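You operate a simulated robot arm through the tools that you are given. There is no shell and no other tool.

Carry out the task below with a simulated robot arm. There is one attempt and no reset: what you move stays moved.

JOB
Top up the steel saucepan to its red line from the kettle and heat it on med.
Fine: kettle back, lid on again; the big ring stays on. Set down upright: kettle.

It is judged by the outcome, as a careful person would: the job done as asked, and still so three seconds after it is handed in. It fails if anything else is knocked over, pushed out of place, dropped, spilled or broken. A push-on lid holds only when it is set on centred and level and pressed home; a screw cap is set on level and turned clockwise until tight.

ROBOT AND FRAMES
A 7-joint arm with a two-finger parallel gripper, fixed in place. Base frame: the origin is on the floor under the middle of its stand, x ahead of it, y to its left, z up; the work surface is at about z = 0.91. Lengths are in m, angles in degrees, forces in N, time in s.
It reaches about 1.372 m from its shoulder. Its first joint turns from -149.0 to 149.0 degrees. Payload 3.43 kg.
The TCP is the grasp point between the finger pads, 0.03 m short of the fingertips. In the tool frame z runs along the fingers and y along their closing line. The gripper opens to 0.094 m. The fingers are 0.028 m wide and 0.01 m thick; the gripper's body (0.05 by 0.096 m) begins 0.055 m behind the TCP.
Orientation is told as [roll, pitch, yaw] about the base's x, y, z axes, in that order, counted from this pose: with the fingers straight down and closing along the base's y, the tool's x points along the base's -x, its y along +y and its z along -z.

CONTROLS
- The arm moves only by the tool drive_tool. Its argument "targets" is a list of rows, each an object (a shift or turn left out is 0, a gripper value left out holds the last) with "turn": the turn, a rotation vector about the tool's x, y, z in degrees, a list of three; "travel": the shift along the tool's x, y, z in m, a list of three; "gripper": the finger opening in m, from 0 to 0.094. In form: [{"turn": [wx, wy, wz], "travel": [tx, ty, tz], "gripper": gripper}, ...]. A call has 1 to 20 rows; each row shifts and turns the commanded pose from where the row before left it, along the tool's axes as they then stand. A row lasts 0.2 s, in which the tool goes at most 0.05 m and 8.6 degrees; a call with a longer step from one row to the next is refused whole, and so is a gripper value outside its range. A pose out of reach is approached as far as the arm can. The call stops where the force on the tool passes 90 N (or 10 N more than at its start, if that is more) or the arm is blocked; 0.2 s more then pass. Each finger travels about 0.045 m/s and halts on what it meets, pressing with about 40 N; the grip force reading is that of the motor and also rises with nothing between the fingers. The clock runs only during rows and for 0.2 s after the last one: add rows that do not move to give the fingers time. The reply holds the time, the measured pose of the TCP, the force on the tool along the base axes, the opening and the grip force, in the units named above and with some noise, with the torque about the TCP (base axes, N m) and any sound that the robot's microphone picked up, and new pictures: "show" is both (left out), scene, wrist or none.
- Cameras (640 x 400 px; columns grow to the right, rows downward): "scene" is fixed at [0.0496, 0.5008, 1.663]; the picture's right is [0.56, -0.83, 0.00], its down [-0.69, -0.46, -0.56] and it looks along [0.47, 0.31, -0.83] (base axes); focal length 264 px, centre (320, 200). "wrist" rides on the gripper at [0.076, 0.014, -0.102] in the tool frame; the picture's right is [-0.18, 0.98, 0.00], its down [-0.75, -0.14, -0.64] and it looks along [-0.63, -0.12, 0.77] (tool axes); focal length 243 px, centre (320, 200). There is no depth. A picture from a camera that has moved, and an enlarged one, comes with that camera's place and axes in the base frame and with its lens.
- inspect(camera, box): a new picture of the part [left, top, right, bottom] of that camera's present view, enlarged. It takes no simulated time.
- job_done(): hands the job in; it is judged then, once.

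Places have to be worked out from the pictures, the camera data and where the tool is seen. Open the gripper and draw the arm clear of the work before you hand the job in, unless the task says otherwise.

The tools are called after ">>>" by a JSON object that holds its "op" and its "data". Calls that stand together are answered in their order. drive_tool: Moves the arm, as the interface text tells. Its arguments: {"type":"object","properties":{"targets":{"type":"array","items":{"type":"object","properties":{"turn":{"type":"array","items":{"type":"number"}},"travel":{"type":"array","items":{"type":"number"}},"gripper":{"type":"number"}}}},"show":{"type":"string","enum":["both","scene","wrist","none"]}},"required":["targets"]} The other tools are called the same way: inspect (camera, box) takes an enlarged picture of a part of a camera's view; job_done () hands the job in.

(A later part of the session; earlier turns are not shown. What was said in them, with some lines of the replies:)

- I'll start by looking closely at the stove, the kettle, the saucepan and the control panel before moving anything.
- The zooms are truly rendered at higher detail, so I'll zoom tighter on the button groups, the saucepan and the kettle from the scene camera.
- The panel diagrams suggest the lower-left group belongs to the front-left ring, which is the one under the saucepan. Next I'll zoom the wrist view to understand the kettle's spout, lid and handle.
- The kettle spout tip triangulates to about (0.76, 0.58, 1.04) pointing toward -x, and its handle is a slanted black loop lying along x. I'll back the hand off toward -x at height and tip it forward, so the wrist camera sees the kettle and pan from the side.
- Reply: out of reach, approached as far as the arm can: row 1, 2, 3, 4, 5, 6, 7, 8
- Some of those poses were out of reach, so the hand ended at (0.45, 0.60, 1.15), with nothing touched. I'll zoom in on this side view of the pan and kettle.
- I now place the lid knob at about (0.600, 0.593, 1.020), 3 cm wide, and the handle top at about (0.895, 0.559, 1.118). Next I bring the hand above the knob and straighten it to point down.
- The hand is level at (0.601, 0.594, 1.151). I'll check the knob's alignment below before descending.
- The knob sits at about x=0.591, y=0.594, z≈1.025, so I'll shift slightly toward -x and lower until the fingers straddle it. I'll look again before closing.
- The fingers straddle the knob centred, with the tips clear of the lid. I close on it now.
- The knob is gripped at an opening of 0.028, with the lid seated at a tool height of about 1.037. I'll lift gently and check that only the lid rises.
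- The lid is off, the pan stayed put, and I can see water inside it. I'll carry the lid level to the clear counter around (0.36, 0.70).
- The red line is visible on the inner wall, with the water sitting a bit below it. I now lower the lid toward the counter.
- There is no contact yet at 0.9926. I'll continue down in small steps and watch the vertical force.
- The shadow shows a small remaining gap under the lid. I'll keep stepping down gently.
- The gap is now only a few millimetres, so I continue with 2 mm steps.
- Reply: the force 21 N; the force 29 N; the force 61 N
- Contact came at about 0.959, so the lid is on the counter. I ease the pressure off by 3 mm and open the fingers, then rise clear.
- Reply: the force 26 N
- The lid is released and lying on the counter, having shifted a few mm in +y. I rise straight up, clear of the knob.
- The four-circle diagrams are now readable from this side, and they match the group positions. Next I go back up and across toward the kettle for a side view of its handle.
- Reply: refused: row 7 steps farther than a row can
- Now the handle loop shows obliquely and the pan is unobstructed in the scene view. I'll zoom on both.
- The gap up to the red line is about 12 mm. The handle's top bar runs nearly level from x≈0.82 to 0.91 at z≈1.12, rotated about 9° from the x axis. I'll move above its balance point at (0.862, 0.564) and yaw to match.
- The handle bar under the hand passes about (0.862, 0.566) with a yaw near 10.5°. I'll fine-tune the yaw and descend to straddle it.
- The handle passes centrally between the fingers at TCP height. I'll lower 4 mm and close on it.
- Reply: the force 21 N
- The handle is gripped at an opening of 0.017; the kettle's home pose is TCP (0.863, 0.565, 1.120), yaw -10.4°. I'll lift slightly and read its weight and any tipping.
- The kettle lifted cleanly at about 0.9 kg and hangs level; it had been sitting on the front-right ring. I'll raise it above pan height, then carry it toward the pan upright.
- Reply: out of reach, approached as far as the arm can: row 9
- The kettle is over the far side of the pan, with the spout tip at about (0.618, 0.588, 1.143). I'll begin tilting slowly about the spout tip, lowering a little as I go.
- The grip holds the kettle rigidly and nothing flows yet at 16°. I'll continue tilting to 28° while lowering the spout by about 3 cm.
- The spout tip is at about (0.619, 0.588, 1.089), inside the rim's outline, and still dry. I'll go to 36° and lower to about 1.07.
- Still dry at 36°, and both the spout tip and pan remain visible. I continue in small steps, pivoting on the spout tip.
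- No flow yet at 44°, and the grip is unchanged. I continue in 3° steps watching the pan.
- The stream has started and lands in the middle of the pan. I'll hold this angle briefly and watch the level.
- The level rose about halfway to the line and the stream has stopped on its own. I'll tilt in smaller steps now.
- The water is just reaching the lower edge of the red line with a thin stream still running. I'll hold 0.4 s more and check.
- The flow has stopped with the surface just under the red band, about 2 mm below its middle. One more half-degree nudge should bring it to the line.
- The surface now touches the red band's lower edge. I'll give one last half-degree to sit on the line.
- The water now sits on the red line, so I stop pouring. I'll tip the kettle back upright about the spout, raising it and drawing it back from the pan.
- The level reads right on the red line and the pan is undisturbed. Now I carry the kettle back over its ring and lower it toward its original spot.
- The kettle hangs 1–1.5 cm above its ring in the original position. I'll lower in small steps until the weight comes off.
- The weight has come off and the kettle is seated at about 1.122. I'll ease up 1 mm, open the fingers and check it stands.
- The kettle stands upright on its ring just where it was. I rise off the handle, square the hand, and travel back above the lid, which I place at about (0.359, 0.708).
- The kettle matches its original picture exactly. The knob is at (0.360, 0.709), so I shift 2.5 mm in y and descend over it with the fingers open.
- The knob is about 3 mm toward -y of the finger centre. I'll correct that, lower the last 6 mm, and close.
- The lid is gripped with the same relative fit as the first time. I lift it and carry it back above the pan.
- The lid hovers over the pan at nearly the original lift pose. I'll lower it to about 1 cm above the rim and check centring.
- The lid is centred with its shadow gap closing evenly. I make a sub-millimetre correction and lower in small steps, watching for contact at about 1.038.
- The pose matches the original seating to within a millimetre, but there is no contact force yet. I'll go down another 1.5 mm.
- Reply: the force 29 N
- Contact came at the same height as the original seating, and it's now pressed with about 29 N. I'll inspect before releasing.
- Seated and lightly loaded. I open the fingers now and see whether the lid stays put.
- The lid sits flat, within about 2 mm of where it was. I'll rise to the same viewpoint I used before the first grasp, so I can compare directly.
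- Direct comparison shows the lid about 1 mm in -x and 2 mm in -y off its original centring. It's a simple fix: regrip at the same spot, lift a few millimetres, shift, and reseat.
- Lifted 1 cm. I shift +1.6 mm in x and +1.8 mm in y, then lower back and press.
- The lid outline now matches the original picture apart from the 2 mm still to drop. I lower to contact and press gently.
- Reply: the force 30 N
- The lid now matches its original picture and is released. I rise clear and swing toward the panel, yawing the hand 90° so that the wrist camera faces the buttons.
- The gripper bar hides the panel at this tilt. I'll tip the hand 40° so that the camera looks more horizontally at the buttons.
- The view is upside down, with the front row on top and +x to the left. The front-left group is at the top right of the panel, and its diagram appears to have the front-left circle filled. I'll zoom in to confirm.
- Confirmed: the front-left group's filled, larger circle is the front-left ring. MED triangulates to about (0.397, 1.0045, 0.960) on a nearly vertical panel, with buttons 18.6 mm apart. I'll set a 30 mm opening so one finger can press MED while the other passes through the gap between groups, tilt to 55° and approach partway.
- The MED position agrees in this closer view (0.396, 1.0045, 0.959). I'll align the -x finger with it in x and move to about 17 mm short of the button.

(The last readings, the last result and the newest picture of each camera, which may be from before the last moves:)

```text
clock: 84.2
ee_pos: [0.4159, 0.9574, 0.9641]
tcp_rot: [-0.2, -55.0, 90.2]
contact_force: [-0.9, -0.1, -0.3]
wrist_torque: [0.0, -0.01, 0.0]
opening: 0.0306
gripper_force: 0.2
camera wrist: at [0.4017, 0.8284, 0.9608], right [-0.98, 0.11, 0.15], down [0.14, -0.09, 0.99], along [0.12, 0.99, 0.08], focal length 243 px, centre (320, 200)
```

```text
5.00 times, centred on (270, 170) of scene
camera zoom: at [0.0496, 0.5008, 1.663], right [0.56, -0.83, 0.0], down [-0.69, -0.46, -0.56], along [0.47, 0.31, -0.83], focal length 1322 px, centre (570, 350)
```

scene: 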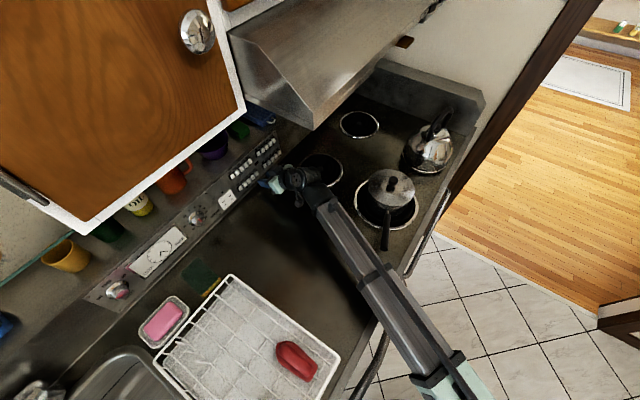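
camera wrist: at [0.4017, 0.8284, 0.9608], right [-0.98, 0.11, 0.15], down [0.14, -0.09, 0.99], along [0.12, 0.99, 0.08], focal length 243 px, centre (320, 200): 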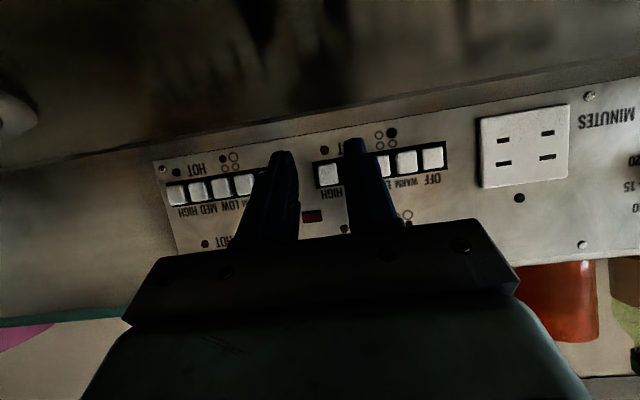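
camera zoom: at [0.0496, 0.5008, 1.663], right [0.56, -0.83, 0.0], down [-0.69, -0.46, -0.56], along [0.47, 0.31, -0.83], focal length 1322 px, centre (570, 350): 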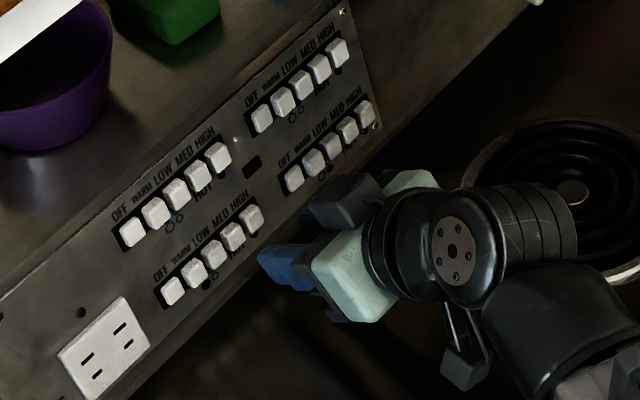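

The finger is lined up on MED with the second finger in the gap between groups, and the leading edge is about 14 mm from the button. I advance horizontally in +y, slowly.

>>> {"op": "drive_tool", "data": {"targets": [{"travel": [-0.0034, -0.0007, 0.0049]}, {"travel": [-0.0029, 0, 0.0041]}, {}], "show": "none"}}

>>> {"op": "drive_tool", "data": {"targets": [{"travel": [-0.0011, 0, 0.0016]}, {}], "show": "none"}}

>>> {"op": "inspect", "data": {"camera": "scene", "box": [240, 150, 290, 200]}}

```text
clock: 85.0
ee_pos: [0.4169, 0.9677, 0.9641]
tcp_rot: [-0.2, -55.0, 90.1]
contact_force: [0.3, 0.3, 0.7]
wrist_torque: [0.04, -0.03, 0.03]
opening: 0.0306
gripper_force: 0.0
```

```text
clock: 85.6
ee_pos: [0.417, 0.9678, 0.9647]
tcp_rot: [0.0, -54.9, 90.1]
contact_force: [0.2, -1.0, -0.1]
wrist_torque: [0.03, 0.02, -0.02]
opening: 0.0305
gripper_force: 0.0
```

```text
8.00 times, centred on (265, 175) of scene
camera zoom: at [0.0496, 0.5008, 1.663], right [0.56, -0.83, 0.0], down [-0.69, -0.46, -0.56], along [0.47, 0.31, -0.83], focal length 2116 px, centre (760, 400)
```

zoom: 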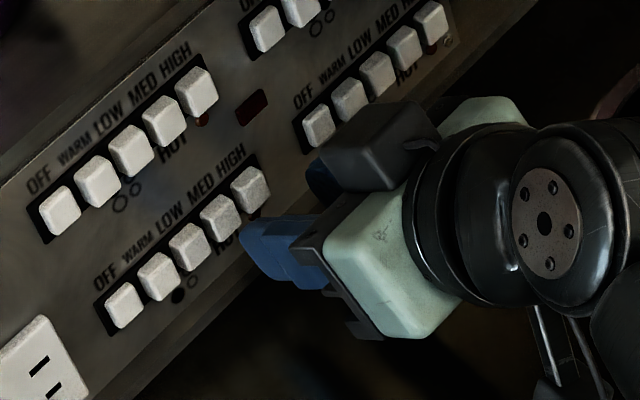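

In the scene view the fingertip is heading straight for MED with no contact yet. I continue with 2 mm steps.

>>> {"op": "drive_tool", "data": {"targets": [{"travel": [-0.0011, 0, 0.0016]}, {}], "show": "none"}}

>>> {"op": "drive_tool", "data": {"targets": [{"travel": [-0.0011, 0, 0.0016]}, {}], "show": "none"}}

>>> {"op": "drive_tool", "data": {"targets": [{"travel": [-0.0011, 0, 0.0016]}, {}], "show": "none"}}

>>> {"op": "inspect", "data": {"camera": "scene", "box": [240, 150, 290, 200]}}

```text
clock: 86.2
ee_pos: [0.4154, 0.9712, 0.9653]
tcp_rot: [-0.1, -55.0, 90.1]
contact_force: [-0.1, -0.4, 0.1]
wrist_torque: [0.0, 0.01, 0.01]
opening: 0.0304
gripper_force: 0.0
```

```text
clock: 86.8
ee_pos: [0.4166, 0.9731, 0.9645]
tcp_rot: [-0.1, -55.0, 90.0]
contact_force: [1.0, -0.4, -0.1]
wrist_torque: [0.01, 0.02, 0.0]
opening: 0.0304
gripper_force: 0.0
```

```text
clock: 87.4
ee_pos: [0.4157, 0.9738, 0.9646]
tcp_rot: [-0.2, -55.1, 90.2]
contact_force: [-0.3, -3.2, 1.2]
wrist_torque: [0.03, 0.05, 0.05]
opening: 0.0304
gripper_force: 0.0
```

```text
8.00 times, centred on (265, 175) of scene
camera zoom: at [0.0496, 0.5008, 1.663], right [0.56, -0.83, 0.0], down [-0.69, -0.46, -0.56], along [0.47, 0.31, -0.83], focal length 2116 px, centre (760, 400)
```

zoom: 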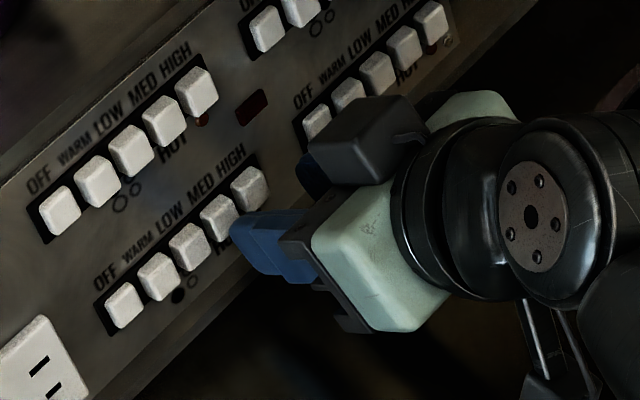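

First contact: -3 N in y with the fingertip on MED. I press on in 2 mm steps, listening for the click.

>>> {"op": "drive_tool", "data": {"targets": [{"travel": [-0.0011, 0, 0.0016]}, {}], "show": "none"}}

>>> {"op": "drive_tool", "data": {"targets": [{"travel": [-0.0011, 0, 0.0016]}, {}], "show": "none"}}

>>> {"op": "inspect", "data": {"camera": "scene", "box": [240, 150, 290, 200]}}

```text
clock: 88.0
ee_pos: [0.4176, 0.9766, 0.9641]
tcp_rot: [-0.1, -55.0, 90.0]
contact_force: [-0.6, -1.0, 0.4]
wrist_torque: [-0.02, -0.04, 0.01]
opening: 0.0303
gripper_force: 0.1
heard: click, click
```

```text
clock: 88.6
ee_pos: [0.4164, 0.9795, 0.9641]
tcp_rot: [-0.2, -55.0, 90.1]
contact_force: [0.5, -4.4, -1.3]
wrist_torque: [-0.06, -0.02, 0.08]
opening: 0.0303
gripper_force: 0.1
```

```text
8.00 times, centred on (265, 175) of scene
camera zoom: at [0.0496, 0.5008, 1.663], right [0.56, -0.83, 0.0], down [-0.69, -0.46, -0.56], along [0.47, 0.31, -0.83], focal length 2116 px, centre (760, 400)
```

zoom: 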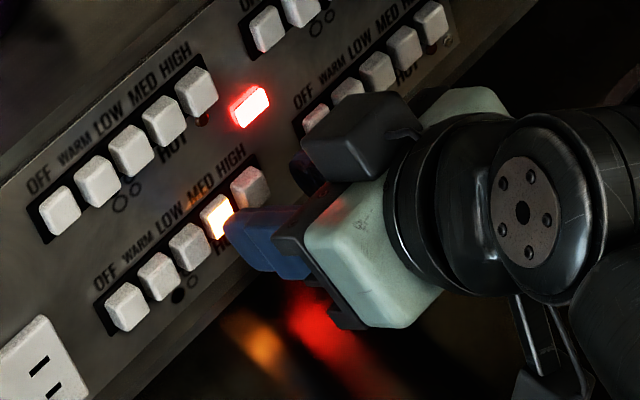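

Two clicks: MED is lit, the on-indicator glows red, and OFF has popped out. I back straight off the button and withdraw.

>>> {"op": "drive_tool", "data": {"targets": [{"travel": [0.0057, 0, -0.0082]}, {"travel": [0.0115, 0, -0.0164]}, {"travel": [0, 0, -0.04]}, {"travel": [0, 0, -0.045]}, {"travel": [0, 0, -0.045]}, {"travel": [0, 0, -0.045]}, {}], "show": "both"}}

>>> {"op": "inspect", "data": {"camera": "scene", "box": [235, 140, 285, 200]}}

>>> {"op": "inspect", "data": {"camera": "wrist", "box": [200, 30, 460, 200]}}

```text
clock: 90.2
ee_pos: [0.417, 0.8045, 1.0638]
tcp_rot: [-0.1, -55.0, 90.1]
contact_force: [-0.5, 0.1, 0.3]
wrist_torque: [0.01, 0.0, -0.02]
opening: 0.0305
gripper_force: 0.1
camera wrist: at [0.4031, 0.6773, 1.0609], right [-0.98, 0.11, 0.15], down [0.14, -0.09, 0.99], along [0.12, 0.99, 0.08], focal length 243 px, centre (320, 200)
```

scene: 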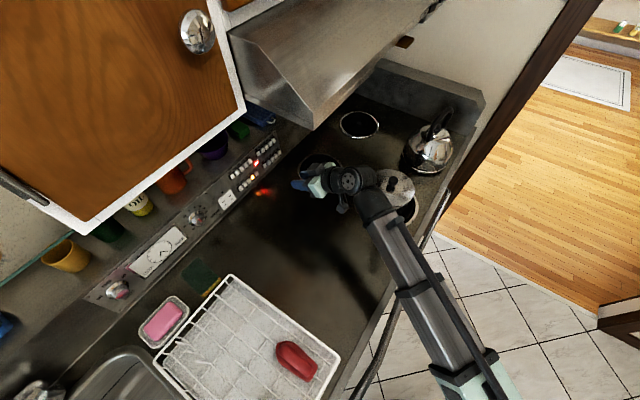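
wrist: 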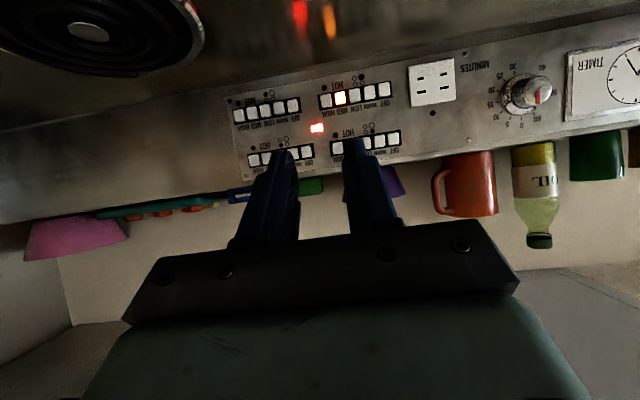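

```text
6.67 times, centred on (260, 170) of scene
camera zoom: at [0.0496, 0.5008, 1.663], right [0.56, -0.83, 0.0], down [-0.69, -0.46, -0.56], along [0.47, 0.31, -0.83], focal length 1763 px, centre (720, 400)
```

zoom: 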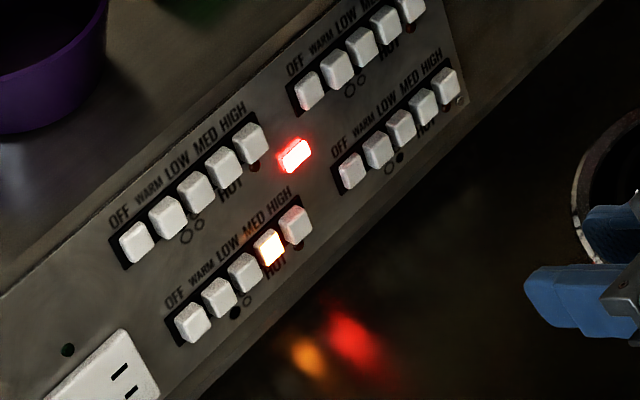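

```text
2.35 times, centred on (330, 115) of wrist
camera zoom: at [0.4031, 0.6773, 1.0609], right [-0.98, 0.11, 0.15], down [0.14, -0.09, 0.99], along [0.12, 0.99, 0.08], focal length 571 px, centre (296, 400)
```

zoom: 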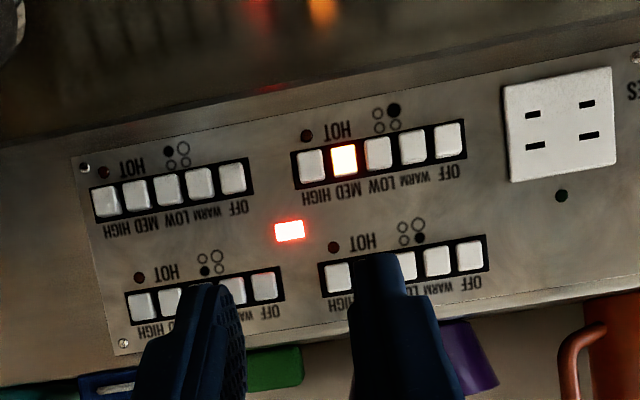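

MED of the front-left group is lit and stays latched. I'll draw the hand back and up, clear of the work, and open the gripper.

>>> {"op": "drive_tool", "data": {"targets": [{"travel": [0, 0, -0.04], "gripper": 0.08}, {"travel": [0, 0, -0.04]}, {"travel": [0, 0, -0.04]}, {"travel": [0, 0, -0.03]}, {}], "show": "both"}}

```text
clock: 91.4
ee_pos: [0.4153, 0.6815, 1.152]
tcp_rot: [0.0, -55.0, 90.1]
contact_force: [0.7, 0.5, 0.2]
wrist_torque: [0.01, -0.01, 0.02]
opening: 0.08
gripper_force: 0.0
camera wrist: at [0.402, 0.554, 1.1473], right [-0.98, 0.11, 0.15], down [0.14, -0.09, 0.99], along [0.12, 0.99, 0.08], focal length 243 px, centre (320, 200)
```

scene: 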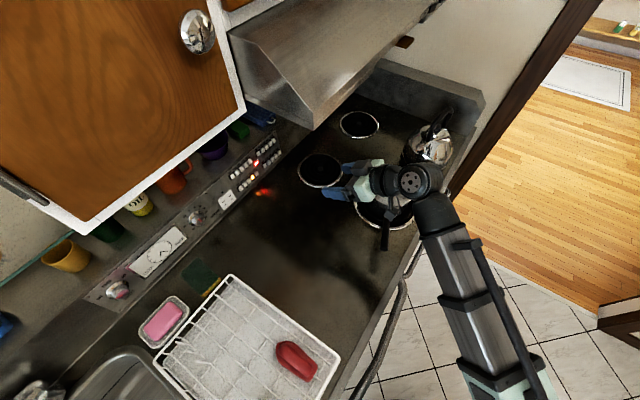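
wrist: 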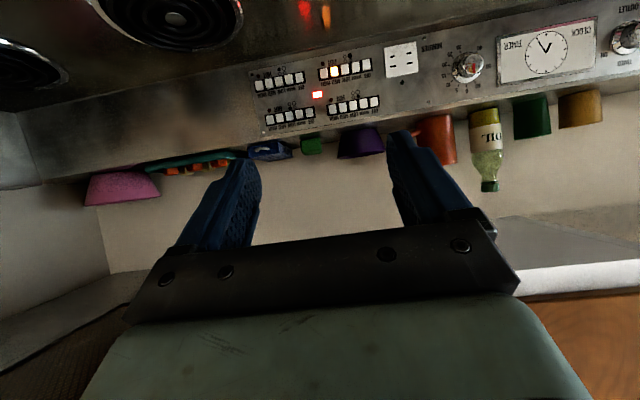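

Next I level the hand and undo the yaw in place, away from everything, before parking to the right.

>>> {"op": "drive_tool", "data": {"targets": [{"turn": [0, 7.86, 0]}, {"turn": [0, 7.86, 0]}, {"turn": [0, 7.86, 0]}, {"turn": [0, 7.86, 0]}, {"turn": [0, 7.86, 0]}, {"turn": [0, 7.86, 0]}, {"turn": [0, 7.84, 0]}, {"turn": [0, 0, 8.2]}, {"turn": [0, 0, 8.2]}, {"turn": [0, 0, 8.2]}, {"turn": [0, 0, 8.2]}, {"turn": [0, 0, 8.2]}, {"turn": [0, 0, 8.2]}, {"turn": [0, 0, 8.2]}, {"turn": [0, 0, 8.2]}, {"turn": [0, 0, 8.2]}, {"turn": [0, 0, 8.2]}, {"turn": [0, 0, 8.0]}, {}], "show": "both"}}

```text
clock: 95.4
ee_pos: [0.4158, 0.6829, 1.1517]
tcp_rot: [0.0, -0.2, 0.0]
contact_force: [0.3, 0.8, 0.1]
wrist_torque: [-0.01, -0.02, 0.0]
opening: 0.0802
gripper_force: 0.1
camera wrist: at [0.3407, 0.6966, 1.253], right [0.19, 0.98, 0.0], down [0.75, -0.14, 0.64], along [0.63, -0.12, -0.77], focal length 243 px, centre (320, 200)
```

scene: 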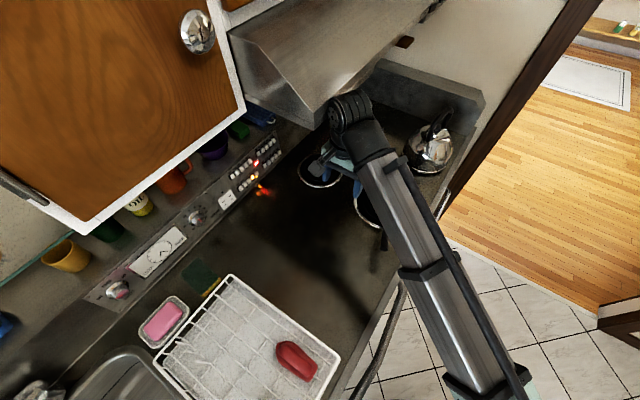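
wrist: 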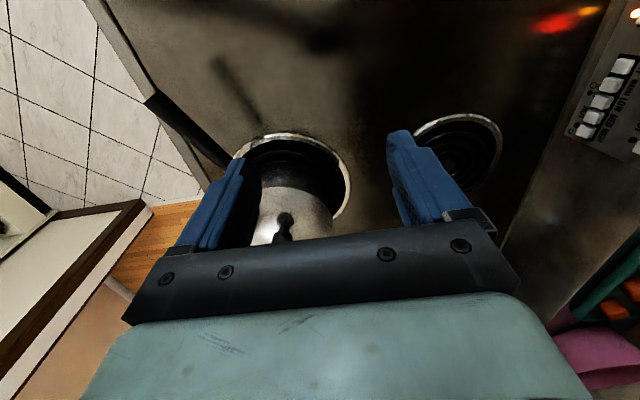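

The hand is level again. I now park it off to the right, over the front edge and clear of kettle and pan, and check the whole scene.

>>> {"op": "drive_tool", "data": {"targets": [{"travel": [-0.0394, -0.0233, -0.005]}, {"travel": [-0.0394, -0.0233, -0.005]}, {"travel": [-0.0394, -0.0233, -0.005]}, {"travel": [-0.0394, -0.0233, -0.005]}, {"travel": [-0.0394, -0.0233, -0.005]}, {"travel": [-0.0394, -0.0233, -0.008]}, {"travel": [-0.0394, -0.0233, -0.008]}, {"travel": [-0.0394, -0.0233, -0.008]}, {"travel": [-0.0394, -0.0233, -0.01]}, {"travel": [-0.0394, -0.0233, -0.01]}, {}], "show": "both"}}

>>> {"op": "inspect", "data": {"camera": "scene", "box": [340, 90, 480, 270]}}

>>> {"op": "inspect", "data": {"camera": "scene", "box": [360, 165, 420, 215]}}

>>> {"op": "inspect", "data": {"camera": "scene", "box": [230, 130, 290, 200]}}

```text
clock: 97.8
ee_pos: [0.8107, 0.4507, 1.2187]
tcp_rot: [0.1, -0.4, -0.1]
contact_force: [0.2, -0.1, -0.5]
wrist_torque: [0.03, 0.03, 0.0]
opening: 0.0802
gripper_force: 0.0
camera wrist: at [0.7343, 0.4637, 1.3222], right [0.18, 0.98, 0.0], down [0.75, -0.14, 0.65], along [0.63, -0.12, -0.76], focal length 243 px, centre (320, 200)
```

scene: 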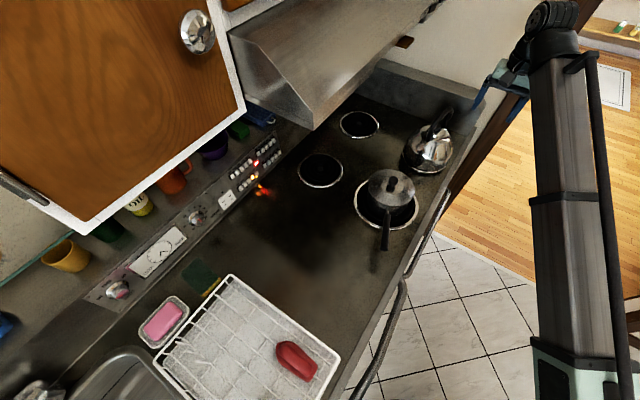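
wrist: 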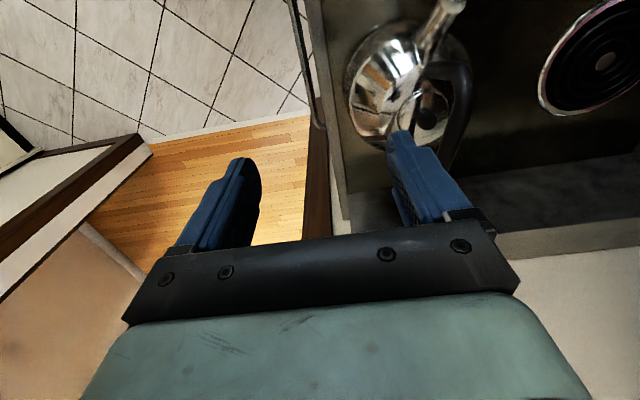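

```text
2.22 times, centred on (410, 180) of scene
camera zoom: at [0.0496, 0.5008, 1.663], right [0.56, -0.83, 0.0], down [-0.69, -0.46, -0.56], along [0.47, 0.31, -0.83], focal length 588 px, centre (120, 244)
```

zoom: 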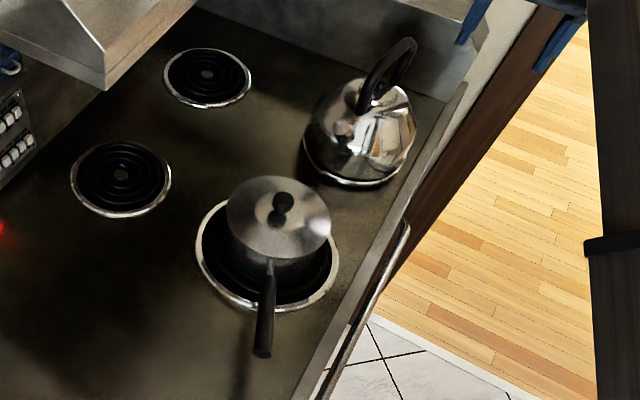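

```text
8.00 times, centred on (390, 190) of scene
camera zoom: at [0.0496, 0.5008, 1.663], right [0.56, -0.83, 0.0], down [-0.69, -0.46, -0.56], along [0.47, 0.31, -0.83], focal length 2116 px, centre (-240, 280)
```

zoom: 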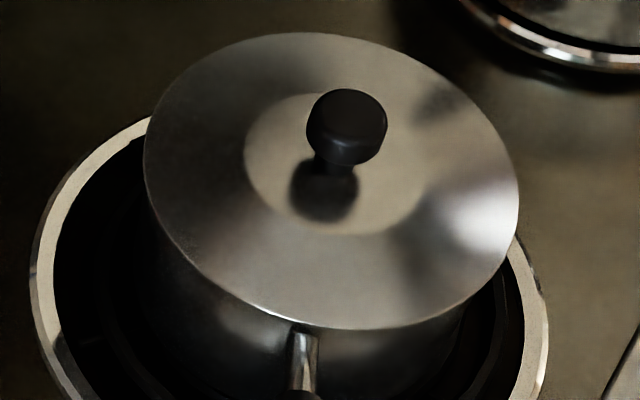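

```text
5.71 times, centred on (260, 165) of scene
camera zoom: at [0.0496, 0.5008, 1.663], right [0.56, -0.83, 0.0], down [-0.69, -0.46, -0.56], along [0.47, 0.31, -0.83], focal length 1511 px, centre (663, 400)
```

zoom: 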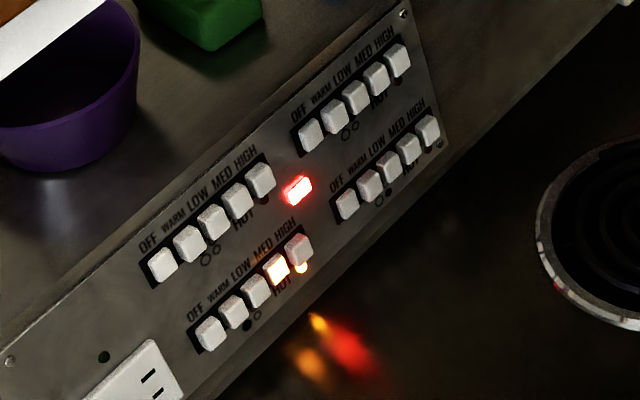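

Everything checks out. The lid is centred on the pan, the kettle stands upright on its ring, and the water was filled to the red line. MED for the front-left big ring is lit with its HOT light on, and the arm is clear with the gripper open. I hand the job in.

>>> {"op": "job_done", "data": {}}

```text
The job is handed in.
```

I topped up the steel saucepan from the kettle to its red line, and it is now heating on MED.

- **Water:** the surface sat on the red line when I stopped pouring, and I saw no spills.
- **Kettle:** it is back upright on the front-right ring, where it started.
- **Lid:** it is on the pan again, pressed down and matching its original position. My first try left it about 2 mm off-centre, so I lifted and reset it.
- **Heat:** MED is lit for the front-left (big) ring, and its HOT light has come on. I left it on.

The gripper is open and the arm is parked to the right, clear of the kettle and pan. I handed the job in, but no verdict came back.
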